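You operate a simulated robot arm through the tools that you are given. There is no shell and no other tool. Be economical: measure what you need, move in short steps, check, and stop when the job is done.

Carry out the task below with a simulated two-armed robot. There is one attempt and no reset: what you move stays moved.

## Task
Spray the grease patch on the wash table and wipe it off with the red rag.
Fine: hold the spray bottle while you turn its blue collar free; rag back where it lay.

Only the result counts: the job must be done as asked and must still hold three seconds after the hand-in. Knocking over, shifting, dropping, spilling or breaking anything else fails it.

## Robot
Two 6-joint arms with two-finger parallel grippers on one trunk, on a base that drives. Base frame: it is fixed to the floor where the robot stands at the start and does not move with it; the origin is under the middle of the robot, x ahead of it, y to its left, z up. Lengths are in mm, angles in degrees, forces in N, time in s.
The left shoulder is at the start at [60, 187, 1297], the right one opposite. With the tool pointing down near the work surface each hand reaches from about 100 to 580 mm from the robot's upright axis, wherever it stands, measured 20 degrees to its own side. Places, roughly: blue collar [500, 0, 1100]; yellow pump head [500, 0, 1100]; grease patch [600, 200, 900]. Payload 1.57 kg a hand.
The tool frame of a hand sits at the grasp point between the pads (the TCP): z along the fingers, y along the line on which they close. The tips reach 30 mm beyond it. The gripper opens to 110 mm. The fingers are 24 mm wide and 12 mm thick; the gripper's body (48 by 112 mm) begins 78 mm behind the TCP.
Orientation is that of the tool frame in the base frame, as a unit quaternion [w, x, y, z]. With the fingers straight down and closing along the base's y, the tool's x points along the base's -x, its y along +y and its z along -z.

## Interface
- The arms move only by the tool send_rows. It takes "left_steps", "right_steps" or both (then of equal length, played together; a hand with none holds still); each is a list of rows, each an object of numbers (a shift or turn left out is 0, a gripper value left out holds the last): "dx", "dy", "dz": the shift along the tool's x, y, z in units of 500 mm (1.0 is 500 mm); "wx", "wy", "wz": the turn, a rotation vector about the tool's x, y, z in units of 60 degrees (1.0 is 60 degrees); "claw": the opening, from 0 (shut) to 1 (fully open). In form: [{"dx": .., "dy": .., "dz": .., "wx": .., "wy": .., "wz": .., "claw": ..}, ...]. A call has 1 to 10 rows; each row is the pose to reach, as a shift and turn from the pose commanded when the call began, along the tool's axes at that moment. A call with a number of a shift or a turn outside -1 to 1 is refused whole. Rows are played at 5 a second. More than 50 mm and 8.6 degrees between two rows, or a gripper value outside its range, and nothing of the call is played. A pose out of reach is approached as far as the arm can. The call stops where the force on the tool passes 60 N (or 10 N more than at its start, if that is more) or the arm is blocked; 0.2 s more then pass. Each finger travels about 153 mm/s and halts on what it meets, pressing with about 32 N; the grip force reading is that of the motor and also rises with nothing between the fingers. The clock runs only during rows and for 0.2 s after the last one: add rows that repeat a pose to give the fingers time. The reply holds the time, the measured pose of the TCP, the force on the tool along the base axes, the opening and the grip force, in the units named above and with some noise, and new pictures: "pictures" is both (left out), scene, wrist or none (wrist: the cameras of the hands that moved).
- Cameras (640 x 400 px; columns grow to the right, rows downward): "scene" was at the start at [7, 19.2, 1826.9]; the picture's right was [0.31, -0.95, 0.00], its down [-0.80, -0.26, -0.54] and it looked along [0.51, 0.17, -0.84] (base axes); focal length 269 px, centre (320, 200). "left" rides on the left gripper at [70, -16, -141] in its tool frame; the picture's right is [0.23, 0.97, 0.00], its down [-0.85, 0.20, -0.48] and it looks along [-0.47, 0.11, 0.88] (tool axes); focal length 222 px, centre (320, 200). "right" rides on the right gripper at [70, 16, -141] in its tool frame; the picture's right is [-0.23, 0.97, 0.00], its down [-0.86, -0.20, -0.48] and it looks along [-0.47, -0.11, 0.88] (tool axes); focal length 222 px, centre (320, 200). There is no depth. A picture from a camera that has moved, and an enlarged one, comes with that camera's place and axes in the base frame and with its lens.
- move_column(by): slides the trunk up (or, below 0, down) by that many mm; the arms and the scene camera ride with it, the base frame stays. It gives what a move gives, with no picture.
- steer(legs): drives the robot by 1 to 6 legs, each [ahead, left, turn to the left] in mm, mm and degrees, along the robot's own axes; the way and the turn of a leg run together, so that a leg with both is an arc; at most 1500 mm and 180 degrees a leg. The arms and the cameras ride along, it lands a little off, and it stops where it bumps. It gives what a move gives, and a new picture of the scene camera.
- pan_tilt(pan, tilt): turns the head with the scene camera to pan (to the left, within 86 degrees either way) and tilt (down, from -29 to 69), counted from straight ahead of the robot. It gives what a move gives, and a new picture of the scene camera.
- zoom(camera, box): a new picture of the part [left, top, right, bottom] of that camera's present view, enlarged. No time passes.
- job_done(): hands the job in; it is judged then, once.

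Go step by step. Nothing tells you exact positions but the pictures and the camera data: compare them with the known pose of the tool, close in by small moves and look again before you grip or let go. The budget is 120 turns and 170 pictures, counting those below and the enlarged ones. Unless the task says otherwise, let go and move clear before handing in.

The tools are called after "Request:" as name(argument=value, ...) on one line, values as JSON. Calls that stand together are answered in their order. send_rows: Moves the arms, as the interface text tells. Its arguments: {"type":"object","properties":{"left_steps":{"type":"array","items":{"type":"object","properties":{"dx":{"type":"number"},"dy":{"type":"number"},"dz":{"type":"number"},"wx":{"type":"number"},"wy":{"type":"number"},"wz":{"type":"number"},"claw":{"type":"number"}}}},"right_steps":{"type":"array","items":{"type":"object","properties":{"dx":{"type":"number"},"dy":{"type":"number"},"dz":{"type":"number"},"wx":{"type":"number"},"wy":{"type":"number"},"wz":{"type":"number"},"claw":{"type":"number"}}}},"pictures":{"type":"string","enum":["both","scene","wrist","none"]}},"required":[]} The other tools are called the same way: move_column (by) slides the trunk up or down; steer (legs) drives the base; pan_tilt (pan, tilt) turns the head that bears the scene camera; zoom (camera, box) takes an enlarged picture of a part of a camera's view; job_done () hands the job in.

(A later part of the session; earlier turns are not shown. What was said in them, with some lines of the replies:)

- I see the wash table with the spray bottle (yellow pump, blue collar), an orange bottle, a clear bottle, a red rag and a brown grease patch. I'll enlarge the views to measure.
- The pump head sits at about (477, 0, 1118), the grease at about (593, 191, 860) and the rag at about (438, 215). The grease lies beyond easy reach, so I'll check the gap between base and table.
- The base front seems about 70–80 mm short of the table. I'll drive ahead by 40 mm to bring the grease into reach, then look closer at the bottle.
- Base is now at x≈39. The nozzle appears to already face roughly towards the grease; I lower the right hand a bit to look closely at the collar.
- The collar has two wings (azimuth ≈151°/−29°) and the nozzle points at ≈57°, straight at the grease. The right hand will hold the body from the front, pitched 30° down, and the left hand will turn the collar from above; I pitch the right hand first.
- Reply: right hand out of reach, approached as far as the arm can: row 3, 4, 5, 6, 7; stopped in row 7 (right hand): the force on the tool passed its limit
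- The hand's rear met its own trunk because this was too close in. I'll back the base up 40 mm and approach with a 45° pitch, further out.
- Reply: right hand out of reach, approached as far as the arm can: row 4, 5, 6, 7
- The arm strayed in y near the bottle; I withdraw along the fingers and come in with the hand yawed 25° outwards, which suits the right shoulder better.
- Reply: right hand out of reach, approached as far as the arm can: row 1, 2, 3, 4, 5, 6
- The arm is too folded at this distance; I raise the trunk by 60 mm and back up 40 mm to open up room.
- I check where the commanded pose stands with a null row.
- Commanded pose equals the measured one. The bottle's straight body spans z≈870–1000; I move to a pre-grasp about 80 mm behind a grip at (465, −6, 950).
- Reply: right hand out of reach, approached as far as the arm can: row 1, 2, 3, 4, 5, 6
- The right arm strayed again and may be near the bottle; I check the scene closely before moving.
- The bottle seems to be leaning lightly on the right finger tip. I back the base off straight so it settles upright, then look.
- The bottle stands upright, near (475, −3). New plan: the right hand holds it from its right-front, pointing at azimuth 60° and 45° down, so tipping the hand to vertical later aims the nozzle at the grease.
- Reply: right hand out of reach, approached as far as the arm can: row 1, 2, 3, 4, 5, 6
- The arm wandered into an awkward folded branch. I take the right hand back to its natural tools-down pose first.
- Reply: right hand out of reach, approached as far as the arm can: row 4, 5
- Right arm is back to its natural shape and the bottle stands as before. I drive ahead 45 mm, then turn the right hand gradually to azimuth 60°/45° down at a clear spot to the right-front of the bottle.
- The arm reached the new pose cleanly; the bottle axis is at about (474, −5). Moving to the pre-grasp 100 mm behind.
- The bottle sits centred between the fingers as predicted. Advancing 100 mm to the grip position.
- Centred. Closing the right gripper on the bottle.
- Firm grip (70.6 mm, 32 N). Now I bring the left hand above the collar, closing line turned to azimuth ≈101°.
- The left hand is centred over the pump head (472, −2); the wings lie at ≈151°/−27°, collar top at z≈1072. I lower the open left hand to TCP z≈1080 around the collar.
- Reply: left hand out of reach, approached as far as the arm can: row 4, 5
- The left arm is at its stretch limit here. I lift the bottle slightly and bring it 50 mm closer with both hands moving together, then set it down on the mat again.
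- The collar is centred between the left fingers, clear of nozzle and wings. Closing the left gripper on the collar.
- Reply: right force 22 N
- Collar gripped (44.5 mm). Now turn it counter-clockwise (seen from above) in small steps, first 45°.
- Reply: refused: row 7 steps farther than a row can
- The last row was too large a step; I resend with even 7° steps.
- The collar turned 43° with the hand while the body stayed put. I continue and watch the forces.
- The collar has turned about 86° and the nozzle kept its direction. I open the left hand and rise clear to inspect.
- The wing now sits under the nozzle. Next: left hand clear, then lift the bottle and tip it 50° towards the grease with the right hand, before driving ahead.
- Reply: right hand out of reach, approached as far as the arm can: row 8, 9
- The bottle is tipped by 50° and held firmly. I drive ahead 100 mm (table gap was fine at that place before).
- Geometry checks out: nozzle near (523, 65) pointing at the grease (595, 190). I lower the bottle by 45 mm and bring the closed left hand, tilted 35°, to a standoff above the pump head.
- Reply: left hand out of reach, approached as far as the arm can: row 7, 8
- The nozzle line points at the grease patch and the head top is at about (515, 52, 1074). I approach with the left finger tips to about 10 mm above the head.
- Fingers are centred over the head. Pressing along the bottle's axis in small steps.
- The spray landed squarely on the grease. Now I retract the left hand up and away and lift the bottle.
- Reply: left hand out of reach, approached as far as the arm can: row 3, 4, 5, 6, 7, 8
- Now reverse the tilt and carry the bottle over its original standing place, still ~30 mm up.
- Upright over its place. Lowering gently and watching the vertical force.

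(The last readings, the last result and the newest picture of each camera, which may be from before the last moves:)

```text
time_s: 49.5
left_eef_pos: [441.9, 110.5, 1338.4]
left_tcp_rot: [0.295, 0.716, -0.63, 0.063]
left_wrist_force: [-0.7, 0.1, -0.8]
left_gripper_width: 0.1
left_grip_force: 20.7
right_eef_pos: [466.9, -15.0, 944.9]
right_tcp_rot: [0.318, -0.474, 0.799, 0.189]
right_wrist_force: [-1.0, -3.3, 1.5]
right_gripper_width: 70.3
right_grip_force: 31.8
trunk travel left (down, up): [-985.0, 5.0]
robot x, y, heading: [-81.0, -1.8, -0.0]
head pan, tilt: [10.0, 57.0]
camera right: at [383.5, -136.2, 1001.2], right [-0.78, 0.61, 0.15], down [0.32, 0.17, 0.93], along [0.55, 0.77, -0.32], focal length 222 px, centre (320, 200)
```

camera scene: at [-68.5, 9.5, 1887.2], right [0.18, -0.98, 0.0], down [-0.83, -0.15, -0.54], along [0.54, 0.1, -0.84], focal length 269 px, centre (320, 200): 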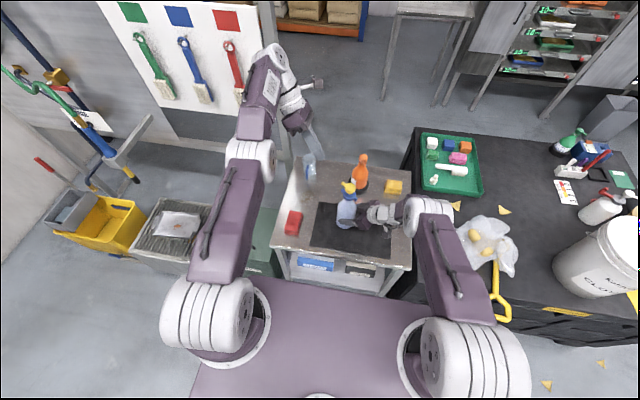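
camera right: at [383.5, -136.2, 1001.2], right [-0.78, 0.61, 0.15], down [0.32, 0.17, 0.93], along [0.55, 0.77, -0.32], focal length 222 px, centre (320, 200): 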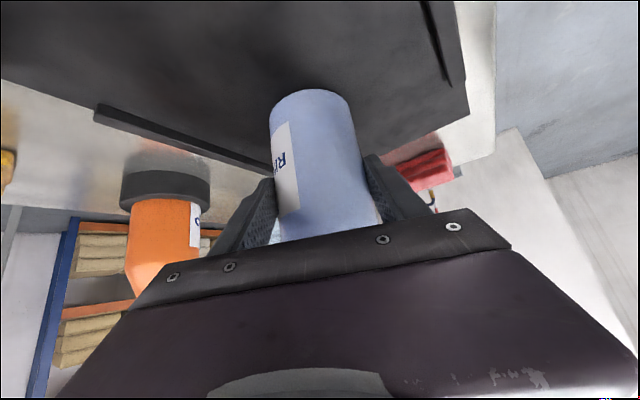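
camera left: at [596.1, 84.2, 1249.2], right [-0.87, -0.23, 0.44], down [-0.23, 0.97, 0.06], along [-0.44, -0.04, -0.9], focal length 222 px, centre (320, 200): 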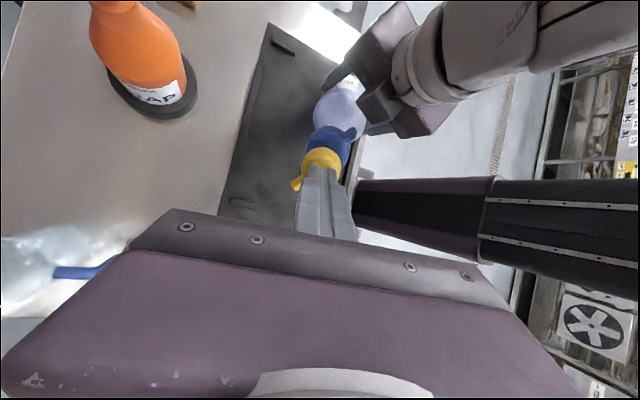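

It touches down. I release, then withdraw straight back along the fingers.

Request:
send_rows(right_steps=[{"claw": 0.68}, {"claw": 0.8}, {"claw": 1.0}, {"claw": 1.0}, {"claw": 1.0, "dz": -0.08}, {"claw": 1.0, "dz": -0.16}, {"claw": 1.0, "dz": -0.24}, {"claw": 1.0, "dz": -0.3}, {"claw": 1.0, "dz": -0.3}], pictures="both")

Request:
zoom(camera="scene", box=[270, 140, 420, 260])

```text
time_s: 51.5
left_eef_pos: [442.7, 112.0, 1338.3]
left_tcp_rot: [0.295, 0.716, -0.629, 0.063]
left_wrist_force: [0.4, 0.7, 0.2]
left_gripper_width: 0.1
left_grip_force: 20.9
right_eef_pos: [418.7, -103.3, 1053.6]
right_tcp_rot: [0.315, -0.476, 0.799, 0.188]
right_wrist_force: [0.8, -0.7, -0.1]
right_gripper_width: 110.1
right_grip_force: 0.0
trunk travel left (down, up): [-985.0, 5.0]
robot x, y, heading: [-76.6, 1.1, 0.2]
head pan, tilt: [10.0, 57.0]
camera scene: at [-69.9, 9.5, 1887.2], right [0.18, -0.98, 0.0], down [-0.83, -0.15, -0.54], along [0.54, 0.1, -0.84], focal length 269 px, centre (320, 200)
camera right: at [334.2, -225.8, 1109.6], right [-0.78, 0.61, 0.16], down [0.32, 0.17, 0.93], along [0.54, 0.77, -0.32], focal length 222 px, centre (320, 200)
```

scene: 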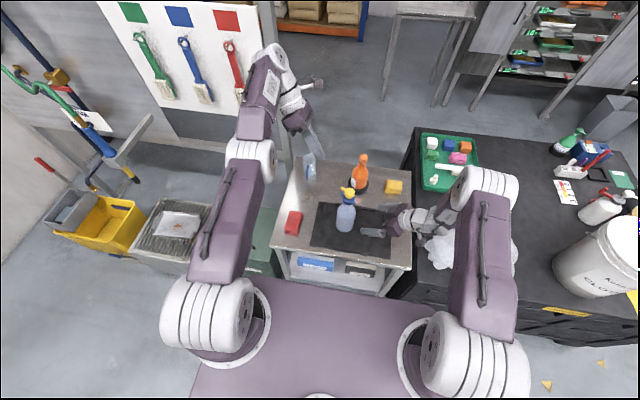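
right: 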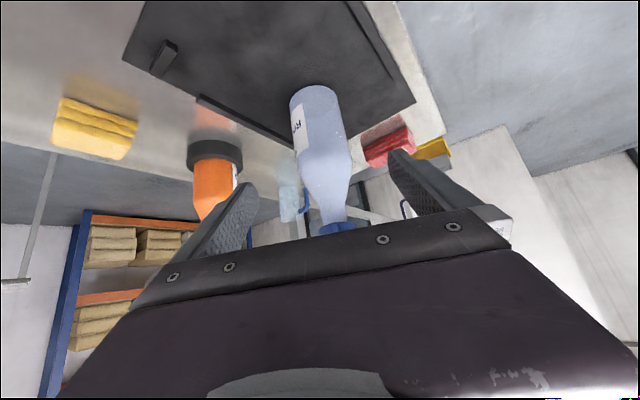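

```text
3.33 times, centred on (345, 200) of scene
camera zoom: at [-69.9, 9.5, 1887.2], right [0.18, -0.98, 0.0], down [-0.83, -0.15, -0.54], along [0.54, 0.1, -0.84], focal length 895 px, centre (237, 200)
```

zoom: 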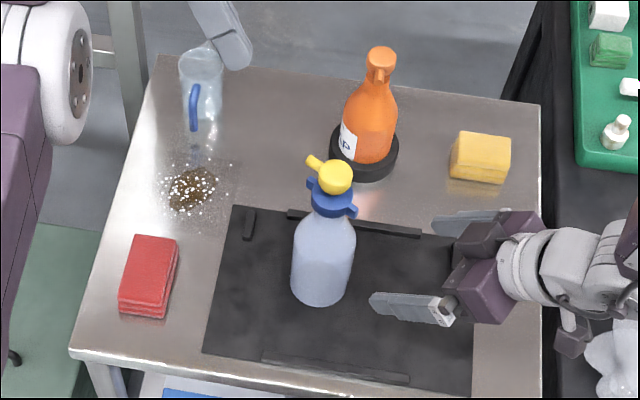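

The bottle is back standing on its spot and the foam covers the grease. Now I raise the right hand clear and start turning the left hand back to fingers-down.

Request:
send_rows(right_steps=[{"dx": -0.048, "dy": -0.006, "dz": -0.069}, {"dx": -0.096, "dy": -0.013, "dz": -0.138}, {"dx": -0.145, "dy": -0.019, "dz": -0.207}, {"dx": -0.193, "dy": -0.025, "dz": -0.275}, {"dx": -0.241, "dy": -0.032, "dz": -0.344}, {"dx": -0.289, "dy": -0.038, "dz": -0.413}, {"dx": -0.289, "dy": -0.038, "dz": -0.413}], left_steps=[{"wx": -0.01, "wy": -0.046, "wz": 0.112}, {"wx": -0.02, "wy": -0.092, "wz": 0.224}, {"wx": -0.03, "wy": -0.138, "wz": 0.336}, {"wx": -0.041, "wy": -0.183, "wz": 0.449}, {"wx": -0.051, "wy": -0.229, "wz": 0.561}, {"wx": -0.061, "wy": -0.275, "wz": 0.673}, {"wx": -0.071, "wy": -0.321, "wz": 0.785}], pictures="none")

Request:
send_rows(left_steps=[{"wx": -0.01, "wy": -0.046, "wz": 0.112, "claw": 0.5}, {"wx": -0.02, "wy": -0.092, "wz": 0.224, "claw": 1}, {"wx": -0.03, "wy": -0.138, "wz": 0.336}, {"wx": -0.041, "wy": -0.183, "wz": 0.449}, {"wx": -0.051, "wy": -0.229, "wz": 0.561}, {"wx": -0.061, "wy": -0.275, "wz": 0.673}, {"wx": -0.071, "wy": -0.321, "wz": 0.785}], pictures="scene")

```text
time_s: 53.1
left_eef_pos: [442.5, 111.6, 1337.7]
left_tcp_rot: [-0.164, -0.395, 0.903, -0.036]
left_wrist_force: [-0.2, 0.4, 0.1]
left_gripper_width: 0.2
left_grip_force: 21.7
left hand out of reach, approached as far as the arm can: row 2, 3, 4, 5
right_eef_pos: [417.2, -143.7, 1305.5]
right_tcp_rot: [0.316, -0.474, 0.8, 0.188]
right_wrist_force: [-0.6, -0.1, 0.6]
right_gripper_width: 109.9
right_grip_force: 0.1
trunk travel left (down, up): [-985.0, 5.0]
robot x, y, heading: [-76.9, 0.9, 0.3]
head pan, tilt: [10.0, 57.0]
```

```text
time_s: 54.8
left_eef_pos: [454.0, 107.5, 1428.1]
left_tcp_rot: [-0.024, 0.003, 1.0, 0.004]
left_wrist_force: [0.0, -0.1, 0.3]
left_gripper_width: 110.2
left_grip_force: 0.1
left hand out of reach, approached as far as the arm can: row 1, 2, 3, 4, 5, 6, 7
right_eef_pos: [416.0, -145.1, 1306.6]
right_tcp_rot: [0.316, -0.475, 0.8, 0.187]
right_wrist_force: [-0.5, 0.4, -0.6]
right_gripper_width: 110.1
right_grip_force: 0.1
trunk travel left (down, up): [-985.0, 5.0]
robot x, y, heading: [-74.7, -0.1, 0.0]
head pan, tilt: [10.0, 57.0]
camera scene: at [-70.6, 9.0, 1887.2], right [0.18, -0.98, 0.0], down [-0.83, -0.15, -0.54], along [0.54, 0.1, -0.84], focal length 269 px, centre (320, 200)
```

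scene: 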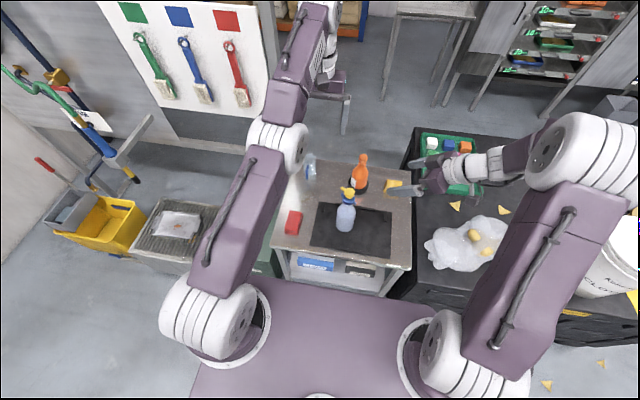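

Left hand is fingers-down again. I pull it in over the rag's side, then lower the trunk and drive ahead for wiping reach.

Request:
send_rows(left_steps=[{"dx": 0.05, "dy": 0.05, "dz": 0.0}, {"dx": 0.1, "dy": 0.1, "dz": 0.0}, {"dx": 0.15, "dy": 0.15, "dz": 0.0}, {"dx": 0.2, "dy": 0.2, "dz": 0.0, "wy": 0.04}, {"dx": 0.2, "dy": 0.2, "dz": 0.0, "wy": 0.04}], pictures="none")

Request:
move_column(by=-150)

Request:
steer(legs=[[115, 0, 0]])

Request:
zoom(camera="left", box=[160, 0, 480, 200])

```text
time_s: 56.0
left_eef_pos: [459.9, 217.9, 1428.0]
left_tcp_rot: [-0.026, 0.002, 1.0, -0.001]
left_wrist_force: [0.9, 0.2, 0.1]
left_gripper_width: 110.1
left_grip_force: 0.1
left hand out of reach, approached as far as the arm can: row 1, 2, 3, 4, 5
right_eef_pos: [416.1, -144.2, 1305.5]
right_tcp_rot: [0.315, -0.475, 0.8, 0.187]
right_wrist_force: [0.2, -0.2, -0.3]
right_gripper_width: 110.2
right_grip_force: 0.0
trunk travel left (down, up): [-985.0, 5.0]
robot x, y, heading: [-78.5, 1.7, -0.1]
head pan, tilt: [10.0, 57.0]
```

```text
time_s: 57.7
left_eef_pos: [460.8, 217.0, 1278.3]
left_tcp_rot: [-0.026, 0.002, 1.0, 0.0]
left_wrist_force: [0.0, 0.4, -0.9]
left_gripper_width: 110.0
left_grip_force: 0.1
right_eef_pos: [416.9, -143.5, 1157.2]
right_tcp_rot: [0.315, -0.475, 0.8, 0.187]
right_wrist_force: [0.0, 0.3, 0.2]
right_gripper_width: 110.0
right_grip_force: 0.1
trunk travel left (down, up): [-835.0, 155.0]
robot x, y, heading: [-80.2, 1.2, 0.3]
head pan, tilt: [10.0, 57.0]
```

```text
time_s: 58.9
left_eef_pos: [573.5, 216.9, 1280.1]
left_tcp_rot: [-0.025, 0.002, 1.0, -0.001]
left_wrist_force: [-0.8, -0.3, 0.0]
left_gripper_width: 110.0
left_grip_force: 0.1
right_eef_pos: [531.6, -143.0, 1158.1]
right_tcp_rot: [0.317, -0.476, 0.799, 0.188]
right_wrist_force: [-0.1, -0.1, -1.1]
right_gripper_width: 109.8
right_grip_force: 0.0
trunk travel left (down, up): [-835.0, 155.0]
robot x, y, heading: [32.2, -1.9, 0.2]
head pan, tilt: [10.0, 57.0]
camera scene: at [42.1, 9.6, 1737.2], right [0.18, -0.98, 0.0], down [-0.82, -0.15, -0.55], along [0.54, 0.1, -0.84], focal length 269 px, centre (320, 200)
```

scene: 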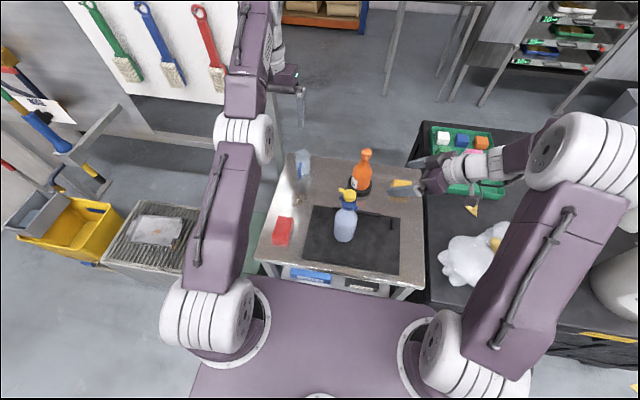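

```text
2.00 times, centred on (320, 100) of left
camera zoom: at [510.8, 200.2, 1425.2], right [-0.22, 0.97, 0.01], down [0.88, 0.2, 0.44], along [0.42, 0.11, -0.9], focal length 444 px, centre (320, 400)
```

zoom: 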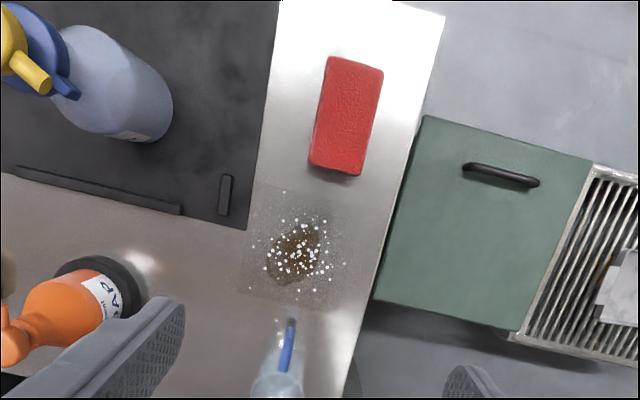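

Clear view: rag centre at about (440, 218), 95×57 mm with its long side along x; grease at about (590, 193). I bring the left hand to a hover above the rag.

Request:
send_rows(left_steps=[{"dx": 0.031, "dz": 0.082, "wy": -0.006}, {"dx": 0.061, "dz": 0.163, "wy": -0.012}, {"dx": 0.092, "dz": 0.245, "wy": -0.018}, {"dx": 0.123, "dz": 0.327, "wy": -0.024}, {"dx": 0.154, "dz": 0.409, "wy": -0.03}, {"dx": 0.184, "dz": 0.49, "wy": -0.036}, {"dx": 0.215, "dz": 0.572, "wy": -0.042}, {"dx": 0.246, "dz": 0.654, "wy": -0.048}, {"dx": 0.246, "dz": 0.654, "wy": -0.048}], pictures="wrist")

Request:
zoom(camera="scene", box=[240, 150, 390, 270])

```text
time_s: 60.9
left_eef_pos: [575.8, 221.3, 1299.7]
left_tcp_rot: [-0.004, 0.001, 1.0, 0.0]
left_wrist_force: [-0.1, -0.2, -0.9]
left_gripper_width: 110.0
left_grip_force: 0.0
left hand out of reach, approached as far as the arm can: row 1, 2, 3, 4, 5, 6, 7, 8, 9
right_eef_pos: [531.8, -144.7, 1155.6]
right_tcp_rot: [0.316, -0.475, 0.8, 0.188]
right_wrist_force: [-0.4, 0.8, 0.3]
right_gripper_width: 110.0
right_grip_force: 0.2
trunk travel left (down, up): [-835.0, 155.0]
robot x, y, heading: [37.6, -2.2, 0.2]
head pan, tilt: [10.0, 57.0]
camera left: at [508.0, 203.0, 1442.1], right [-0.22, 0.97, 0.0], down [0.86, 0.2, 0.47], along [0.46, 0.11, -0.88], focal length 222 px, centre (320, 200)
```

left: 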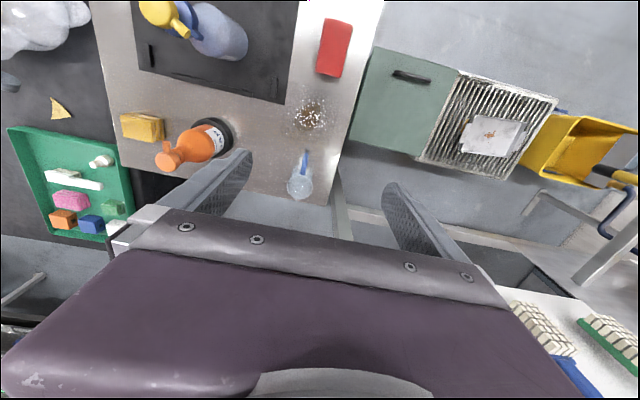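

```text
3.33 times, centred on (315, 210) of scene
camera zoom: at [45.5, 9.6, 1737.2], right [0.18, -0.98, 0.0], down [-0.83, -0.15, -0.54], along [0.54, 0.1, -0.84], focal length 895 px, centre (337, 167)
```

zoom: 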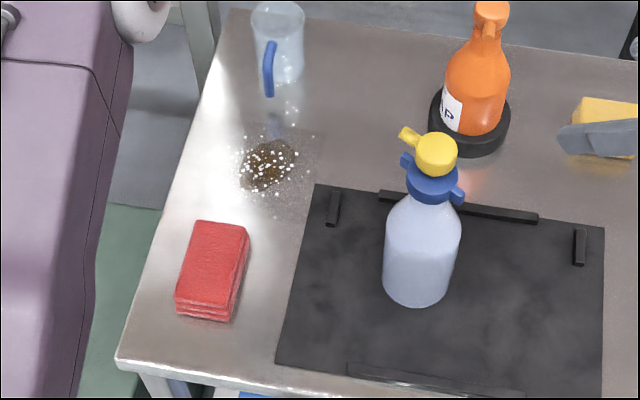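

The left arm got stuck in a stretched, awkward branch. I undo that by turning the hand back the way it came (about its own axis), while nothing is near.

Request:
send_rows(left_steps=[{"wz": -0.12}, {"wz": -0.24}, {"wz": -0.36}, {"wz": -0.48}, {"wz": -0.6}, {"wz": -0.72}, {"wz": -0.84}, {"wz": -0.96}, {"wz": -0.96}], pictures="none")

Request:
send_rows(left_steps=[{"wz": -0.12}, {"wz": -0.24}, {"wz": -0.36}, {"wz": -0.48}, {"wz": -0.6}, {"wz": -0.6}], pictures="scene")

```text
time_s: 62.9
left_eef_pos: [580.2, 224.5, 1299.1]
left_tcp_rot: [0.0, -0.481, 0.877, -0.001]
left_wrist_force: [0.5, 0.0, -0.7]
left_gripper_width: 110.0
left_grip_force: 0.0
right_eef_pos: [532.7, -144.7, 1156.3]
right_tcp_rot: [0.316, -0.475, 0.8, 0.188]
right_wrist_force: [0.1, -0.6, 0.6]
right_gripper_width: 109.9
right_grip_force: 0.0
trunk travel left (down, up): [-835.0, 155.0]
robot x, y, heading: [33.7, -1.6, 0.2]
head pan, tilt: [10.0, 57.0]
```

```text
time_s: 64.3
left_eef_pos: [581.6, 225.3, 1299.2]
left_tcp_rot: [0.001, 0.728, -0.685, 0.0]
left_wrist_force: [-0.4, 0.2, -0.3]
left_gripper_width: 109.9
left_grip_force: 0.1
right_eef_pos: [533.0, -142.7, 1155.8]
right_tcp_rot: [0.315, -0.475, 0.8, 0.187]
right_wrist_force: [-0.6, 0.8, -1.4]
right_gripper_width: 109.9
right_grip_force: 0.0
trunk travel left (down, up): [-835.0, 155.0]
robot x, y, heading: [35.4, 1.9, 0.1]
head pan, tilt: [10.0, 57.0]
camera scene: at [45.1, 9.6, 1737.2], right [0.18, -0.98, 0.0], down [-0.83, -0.15, -0.54], along [0.54, 0.1, -0.84], focal length 269 px, centre (320, 200)
```

scene: 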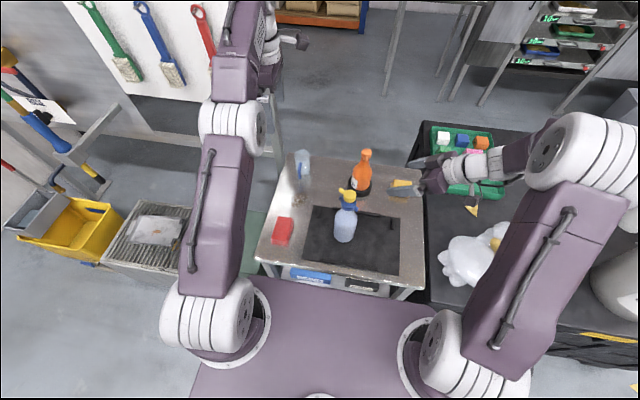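

No reach problem in this orientation; I test an inward-and-down move.

Request:
send_rows(left_steps=[{"dx": -0.002, "dy": 0.04, "dz": 0.04}, {"dx": -0.005, "dy": 0.08, "dz": 0.08}, {"dx": -0.007, "dy": 0.12, "dz": 0.12}, {"dx": -0.01, "dy": 0.16, "dz": 0.16}, {"dx": -0.01, "dy": 0.16, "dz": 0.16}], pictures="none")

```text
time_s: 65.5
left_eef_pos: [500.9, 223.3, 1218.7]
left_tcp_rot: [0.001, 0.728, -0.686, 0.0]
left_wrist_force: [-0.2, 0.3, 0.2]
left_gripper_width: 109.8
left_grip_force: 0.1
right_eef_pos: [533.0, -144.8, 1155.5]
right_tcp_rot: [0.316, -0.474, 0.8, 0.187]
right_wrist_force: [1.2, -0.3, 0.1]
right_gripper_width: 109.9
right_grip_force: 0.0
trunk travel left (down, up): [-835.0, 155.0]
robot x, y, heading: [36.6, 5.4, 0.1]
head pan, tilt: [10.0, 57.0]
```

That works. Continue to a hover above the rag while turning the hand back to closing along y.

Request:
send_rows(left_steps=[{"dy": 0.024, "dz": 0.06, "wz": 0.12}, {"dy": 0.048, "dz": 0.12, "wz": 0.24}, {"dy": 0.073, "dz": 0.18, "wz": 0.36}, {"dy": 0.098, "dz": 0.24, "wz": 0.48}, {"dx": 0.002, "dy": 0.122, "dz": 0.3, "wz": 0.6}, {"dx": 0.002, "dy": 0.122, "dz": 0.36, "wz": 0.72}, {"dx": 0.002, "dy": 0.122, "dz": 0.36, "wz": 0.84}], pictures="none")

Request:
send_rows(left_steps=[{"wz": 0.12}, {"wz": 0.24}, {"wz": 0.36}, {"wz": 0.48}, {"wz": 0.6}, {"wz": 0.71}, {"wz": 0.71}], pictures="both")

```text
time_s: 67.1
left_eef_pos: [440.5, 220.3, 1037.8]
left_tcp_rot: [0.0, -0.364, 0.931, -0.001]
left_wrist_force: [-0.1, -0.4, -0.5]
left_gripper_width: 110.0
left_grip_force: 0.0
right_eef_pos: [532.7, -143.3, 1156.4]
right_tcp_rot: [0.316, -0.477, 0.798, 0.19]
right_wrist_force: [-0.6, 0.2, -0.3]
right_gripper_width: 110.0
right_grip_force: 0.0
trunk travel left (down, up): [-835.0, 155.0]
robot x, y, heading: [38.9, 0.9, 0.0]
head pan, tilt: [10.0, 57.0]
```

```text
time_s: 68.7
left_eef_pos: [440.4, 221.8, 1038.1]
left_tcp_rot: [0.0, -0.003, 1.0, -0.002]
left_wrist_force: [0.1, 0.5, 1.2]
left_gripper_width: 110.2
left_grip_force: 0.1
right_eef_pos: [532.1, -143.7, 1156.1]
right_tcp_rot: [0.316, -0.475, 0.8, 0.188]
right_wrist_force: [0.0, -0.6, -0.4]
right_gripper_width: 109.9
right_grip_force: 0.0
trunk travel left (down, up): [-835.0, 155.0]
robot x, y, heading: [39.0, 2.3, 0.3]
head pan, tilt: [10.0, 57.0]
camera scene: at [45.3, 9.6, 1737.2], right [0.18, -0.98, 0.0], down [-0.83, -0.15, -0.54], along [0.54, 0.1, -0.84], focal length 269 px, centre (320, 200)
camera left: at [371.0, 202.6, 1179.7], right [-0.23, 0.97, 0.0], down [0.85, 0.2, 0.48], along [0.47, 0.11, -0.88], focal length 222 px, centre (320, 200)
```

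scene: 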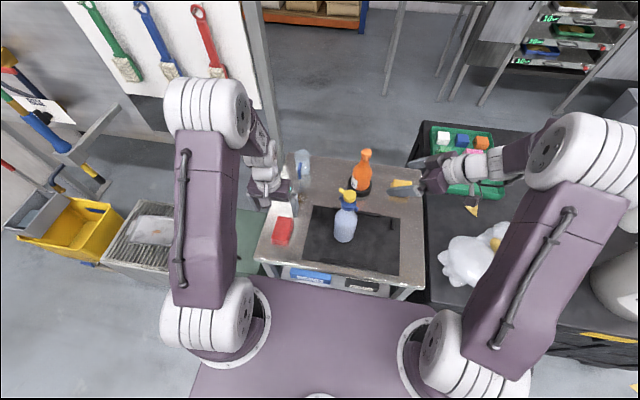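
left: 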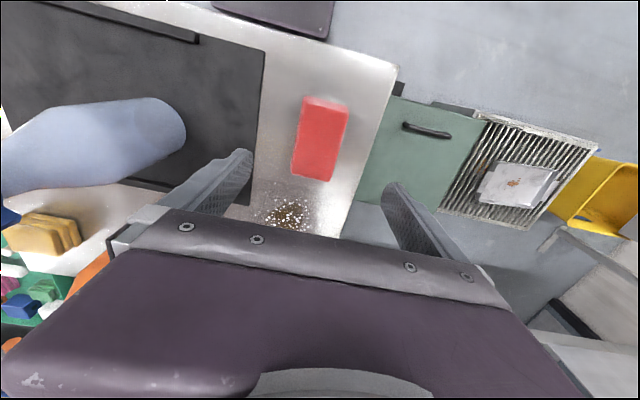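

The rag lies at about (441, 218) under the hand. I lower to grip height (tips ~8 mm above the table).

Request:
send_rows(left_steps=[{"dy": -0.004, "dz": 0.08}, {"dy": -0.008, "dz": 0.16}, {"dy": -0.008, "dz": 0.24}, {"dy": -0.008, "dz": 0.279}, {"dy": -0.008, "dz": 0.279}], pictures="wrist")

Request:
zoom(camera="scene", box=[240, 150, 390, 270])

```text
time_s: 69.9
left_eef_pos: [441.3, 215.3, 897.8]
left_tcp_rot: [0.001, -0.004, 1.0, -0.001]
left_wrist_force: [-0.4, -0.2, -0.7]
left_gripper_width: 110.1
left_grip_force: 0.0
right_eef_pos: [531.7, -143.7, 1155.6]
right_tcp_rot: [0.315, -0.475, 0.8, 0.187]
right_wrist_force: [-0.7, 0.3, -1.1]
right_gripper_width: 110.1
right_grip_force: 0.0
trunk travel left (down, up): [-835.0, 155.0]
robot x, y, heading: [34.4, -0.9, 0.0]
head pan, tilt: [10.0, 57.0]
camera left: at [372.0, 198.5, 1040.6], right [-0.23, 0.97, 0.0], down [0.85, 0.21, 0.48], along [0.47, 0.11, -0.88], focal length 222 px, centre (320, 200)
```

left: 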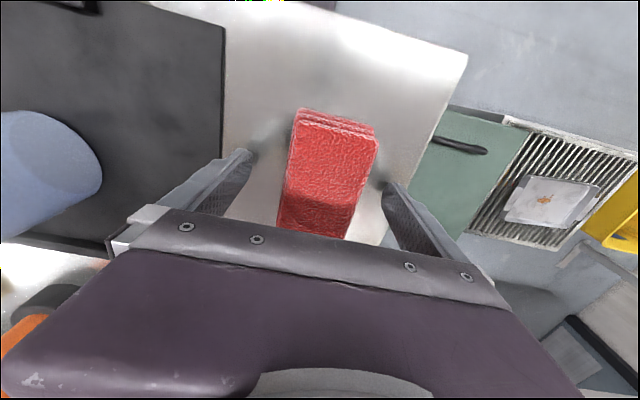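

```text
3.33 times, centred on (315, 210) of scene
camera zoom: at [44.9, 9.4, 1737.2], right [0.18, -0.98, 0.0], down [-0.83, -0.15, -0.54], along [0.54, 0.1, -0.84], focal length 895 px, centre (337, 167)
```

zoom: 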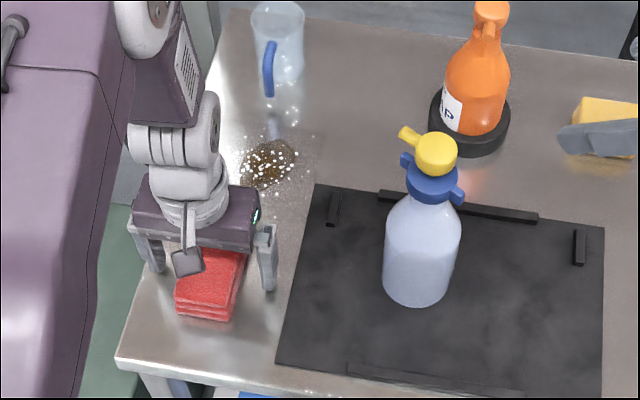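

Fingers straddle the rag. Closing on it.

Request:
send_rows(left_steps=[{"claw": 0.8}, {"claw": 0.6}, {"claw": 0.4}, {"claw": 0.35}, {"claw": 0.35}], pictures="wrist")

```text
time_s: 71.1
left_eef_pos: [441.7, 217.0, 898.4]
left_tcp_rot: [0.0, -0.003, 1.0, 0.0]
left_wrist_force: [-1.0, -0.8, -0.8]
left_gripper_width: 58.9
left_grip_force: 32.4
right_eef_pos: [532.9, -143.8, 1155.9]
right_tcp_rot: [0.316, -0.475, 0.8, 0.188]
right_wrist_force: [-1.0, 0.0, 0.6]
right_gripper_width: 110.1
right_grip_force: 0.0
trunk travel left (down, up): [-835.0, 155.0]
robot x, y, heading: [33.9, -0.2, 0.1]
head pan, tilt: [10.0, 57.0]
camera left: at [372.2, 198.6, 1040.8], right [-0.23, 0.97, 0.0], down [0.85, 0.21, 0.48], along [0.47, 0.11, -0.88], focal length 222 px, centre (320, 200)
```

left: 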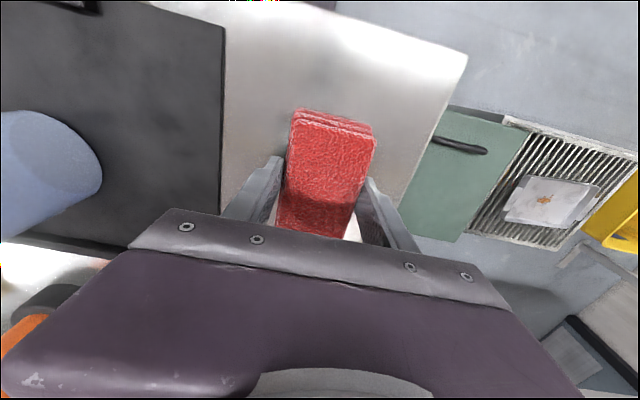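

Rag held (59 mm). I lift it 25 mm and carry it over to the far side of the patch, checking reach.

Request:
send_rows(left_steps=[{"dz": -0.05}, {"dx": -0.08, "dy": 0.015, "dz": -0.05}, {"dx": -0.16, "dy": 0.03, "dz": -0.05}, {"dx": -0.24, "dy": 0.045, "dz": -0.05}, {"dx": -0.298, "dy": 0.055, "dz": -0.05}, {"dx": -0.298, "dy": 0.055, "dz": -0.05}], pictures="wrist")

Request:
zoom(camera="scene", box=[240, 150, 390, 270])

```text
time_s: 72.5
left_eef_pos: [587.7, 245.5, 923.7]
left_tcp_rot: [0.0, -0.003, 1.0, -0.001]
left_wrist_force: [0.0, 0.2, -0.4]
left_gripper_width: 58.8
left_grip_force: 31.7
right_eef_pos: [532.3, -143.5, 1155.2]
right_tcp_rot: [0.316, -0.475, 0.8, 0.187]
right_wrist_force: [0.3, 0.5, -0.4]
right_gripper_width: 110.0
right_grip_force: 0.1
trunk travel left (down, up): [-835.0, 155.0]
robot x, y, heading: [38.1, -2.2, 0.2]
head pan, tilt: [10.0, 57.0]
camera left: at [519.6, 226.8, 1065.3], right [-0.23, 0.97, 0.0], down [0.85, 0.21, 0.48], along [0.46, 0.11, -0.88], focal length 222 px, centre (320, 200)
```

left: 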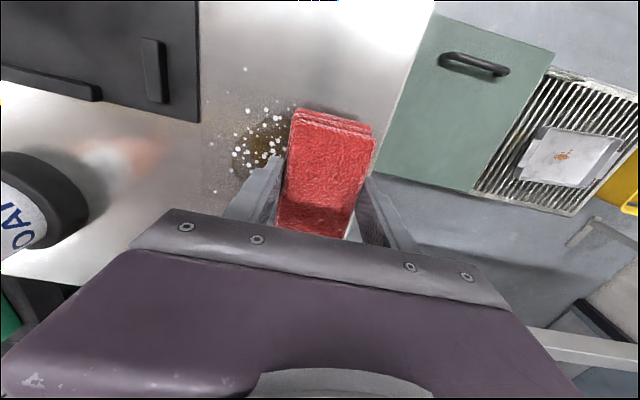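

```text
3.33 times, centred on (315, 210) of scene
camera zoom: at [45.0, 9.7, 1737.2], right [0.18, -0.98, 0.0], down [-0.83, -0.15, -0.54], along [0.54, 0.1, -0.84], focal length 895 px, centre (337, 167)
```

zoom: 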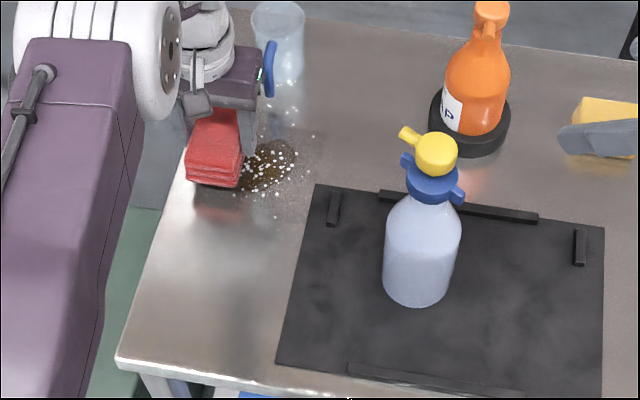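

Reach is fine and the rag is beside the patch. I lower it to table contact and wipe along y, staying clear of the mat.

Request:
send_rows(left_steps=[{"dz": 0.03}, {"dz": 0.051}, {"dy": -0.05, "dz": 0.052}, {"dy": -0.1, "dz": 0.052}, {"dy": -0.14, "dz": 0.052}, {"dy": -0.14, "dz": 0.052}, {"dy": -0.09, "dz": 0.052}, {"dy": -0.04, "dz": 0.052}, {"dy": 0.0, "dz": 0.052}, {"dy": 0.0, "dz": 0.052}], pictures="wrist")

Request:
zoom(camera="scene", box=[240, 150, 390, 270])

```text
time_s: 74.7
left_eef_pos: [588.7, 244.8, 898.7]
left_tcp_rot: [-0.001, -0.003, 1.0, 0.0]
left_wrist_force: [-1.2, -2.9, 5.5]
left_gripper_width: 58.7
left_grip_force: 31.2
right_eef_pos: [531.6, -144.8, 1156.1]
right_tcp_rot: [0.317, -0.475, 0.799, 0.188]
right_wrist_force: [-0.5, 0.3, 0.6]
right_gripper_width: 110.1
right_grip_force: 0.0
trunk travel left (down, up): [-835.0, 155.0]
robot x, y, heading: [37.2, -1.1, 0.2]
head pan, tilt: [10.0, 57.0]
camera left: at [519.1, 226.7, 1040.9], right [-0.23, 0.97, 0.0], down [0.85, 0.21, 0.48], along [0.47, 0.11, -0.88], focal length 222 px, centre (320, 200)
```

left: 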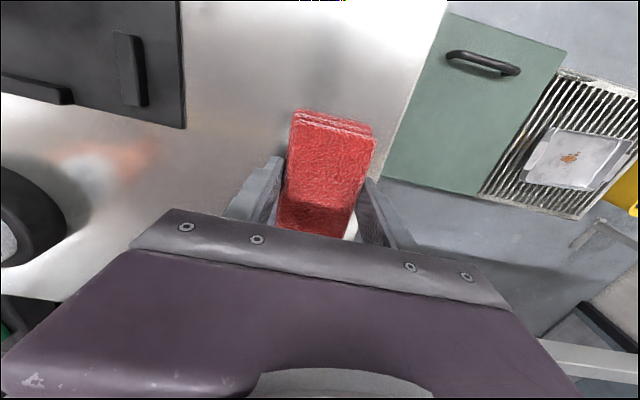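

```text
3.33 times, centred on (315, 210) of scene
camera zoom: at [44.0, 8.0, 1737.2], right [0.18, -0.98, 0.0], down [-0.83, -0.15, -0.55], along [0.54, 0.1, -0.84], focal length 895 px, centre (337, 167)
```

zoom: 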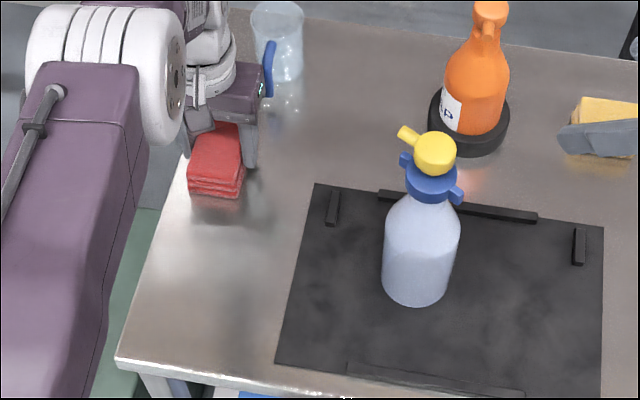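

The grease is gone from view. One more pass at slightly nearer x, then lift to inspect.

Request:
send_rows(left_steps=[{"dx": 0.03}, {"dx": 0.03, "dy": -0.05}, {"dx": 0.03, "dy": -0.1}, {"dx": 0.03, "dy": -0.13}, {"dx": 0.03, "dy": -0.09}, {"dx": 0.03, "dy": -0.04}, {"dx": 0.03, "dy": 0.0}, {"dx": 0.03, "dz": -0.05}, {"dx": 0.03, "dz": -0.07}, {"dx": 0.03, "dz": -0.07}], pictures="none")

Request:
zoom(camera="scene", box=[240, 150, 340, 230])

```text
time_s: 76.9
left_eef_pos: [574.0, 244.7, 932.3]
left_tcp_rot: [0.0, -0.003, 1.0, -0.001]
left_wrist_force: [0.4, 0.1, -0.8]
left_gripper_width: 58.9
left_grip_force: 32.2
right_eef_pos: [532.4, -143.4, 1155.6]
right_tcp_rot: [0.316, -0.474, 0.8, 0.188]
right_wrist_force: [-0.7, -0.2, 0.0]
right_gripper_width: 109.8
right_grip_force: 0.0
trunk travel left (down, up): [-835.0, 155.0]
robot x, y, heading: [36.5, -1.8, 0.2]
head pan, tilt: [10.0, 57.0]
```

```text
5.00 times, centred on (290, 190) of scene
camera zoom: at [45.8, 10.2, 1737.1], right [0.18, -0.98, 0.0], down [-0.83, -0.15, -0.54], along [0.54, 0.1, -0.84], focal length 1343 px, centre (470, 250)
```

zoom: 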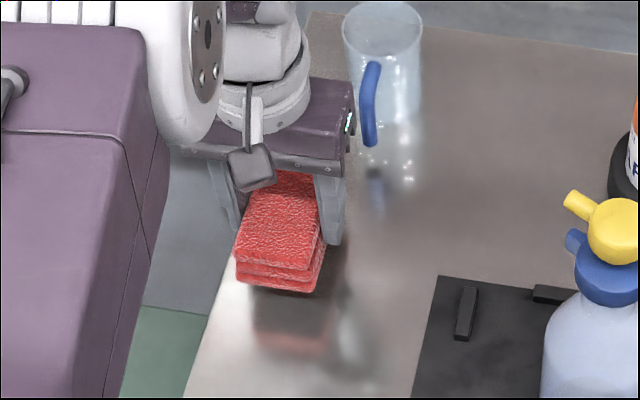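

The table is clean. I return the rag by exactly reversing the net commanded shift.

Request:
send_rows(left_steps=[{"dx": 0.08, "dy": -0.016}, {"dx": 0.16, "dy": -0.033}, {"dx": 0.23, "dy": -0.048}, {"dx": 0.268, "dy": -0.055}, {"dx": 0.268, "dy": -0.055, "dz": 0.04}, {"dx": 0.268, "dy": -0.055, "dz": 0.067}, {"dx": 0.268, "dy": -0.055, "dz": 0.067}], pictures="wrist")

```text
time_s: 78.5
left_eef_pos: [439.2, 215.6, 899.0]
left_tcp_rot: [0.0, -0.003, 1.0, -0.001]
left_wrist_force: [-2.3, 0.0, 4.4]
left_gripper_width: 59.0
left_grip_force: 31.8
right_eef_pos: [532.6, -143.4, 1156.0]
right_tcp_rot: [0.315, -0.476, 0.799, 0.189]
right_wrist_force: [-0.2, 0.3, 0.5]
right_gripper_width: 110.3
right_grip_force: 0.1
trunk travel left (down, up): [-835.0, 155.0]
robot x, y, heading: [36.0, -1.8, 0.3]
head pan, tilt: [10.0, 57.0]
camera left: at [370.6, 197.5, 1041.1], right [-0.23, 0.97, 0.0], down [0.85, 0.21, 0.48], along [0.47, 0.11, -0.88], focal length 222 px, centre (320, 200)
```

left: 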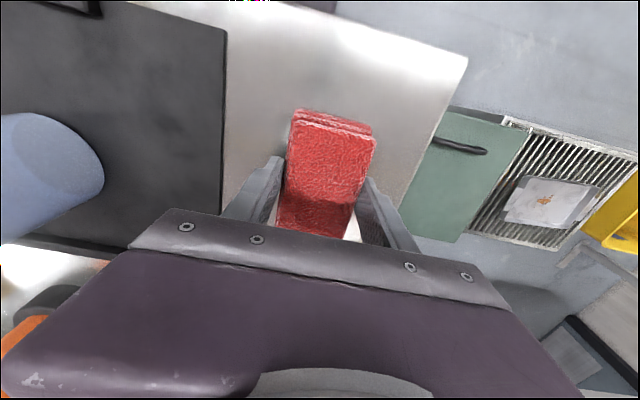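

The view matches the one at gripping (rag and table edge in the same places), with light table contact. Release and rise.

Request:
send_rows(left_steps=[{"claw": 0.6}, {"claw": 0.8}, {"claw": 1.0}, {"claw": 1.0}, {"dz": -0.08}, {"dz": -0.16}, {"dz": -0.24}, {"dz": -0.32}, {"dz": -0.4}, {"dz": -0.4}], pictures="wrist")

Request:
zoom(camera="scene", box=[240, 150, 390, 270])

```text
time_s: 80.7
left_eef_pos: [439.9, 217.9, 1097.6]
left_tcp_rot: [0.001, -0.003, 1.0, -0.001]
left_wrist_force: [0.6, -0.6, -0.9]
left_gripper_width: 109.8
left_grip_force: 0.1
right_eef_pos: [532.4, -143.7, 1156.0]
right_tcp_rot: [0.316, -0.474, 0.8, 0.187]
right_wrist_force: [0.6, 0.4, -0.2]
right_gripper_width: 109.7
right_grip_force: 0.1
trunk travel left (down, up): [-835.0, 155.0]
robot x, y, heading: [37.2, 2.2, 0.2]
head pan, tilt: [10.0, 57.0]
camera left: at [371.0, 199.4, 1240.0], right [-0.23, 0.97, 0.0], down [0.85, 0.21, 0.48], along [0.47, 0.11, -0.88], focal length 222 px, centre (320, 200)
```

left: 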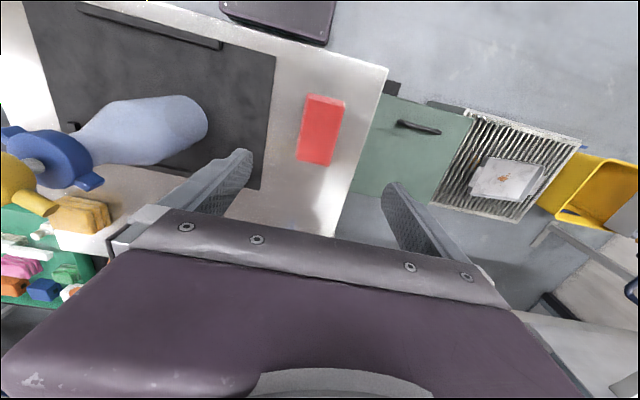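

```text
3.33 times, centred on (315, 210) of scene
camera zoom: at [45.9, 9.9, 1737.2], right [0.18, -0.98, 0.0], down [-0.83, -0.15, -0.54], along [0.54, 0.1, -0.84], focal length 895 px, centre (337, 167)
```

zoom: 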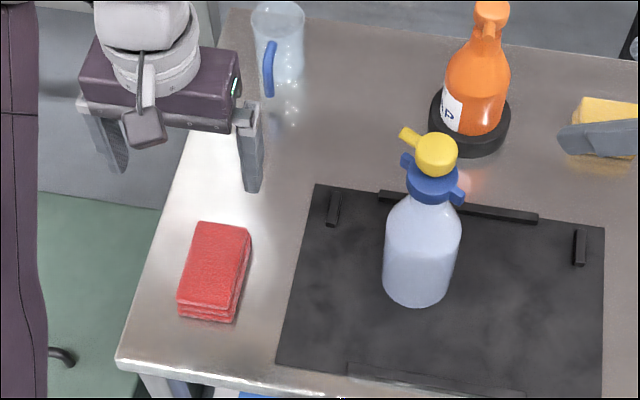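

The rag lies where it was, the bottle stands on its spot, the table is clean and both hands are clear, so I hand in.

Request:
job_done()

```text
The job is handed in.
```

The job is handed in. I turned the blue collar about 86° while the right hand held the bottle, then sprayed the grease patch and wiped it off; none showed in the last picture. The rag is back within a few millimetres of where it lay, and the bottle is back on its spot.

During an early approach my right finger tipped the bottle slightly. It settled upright and nothing fell.
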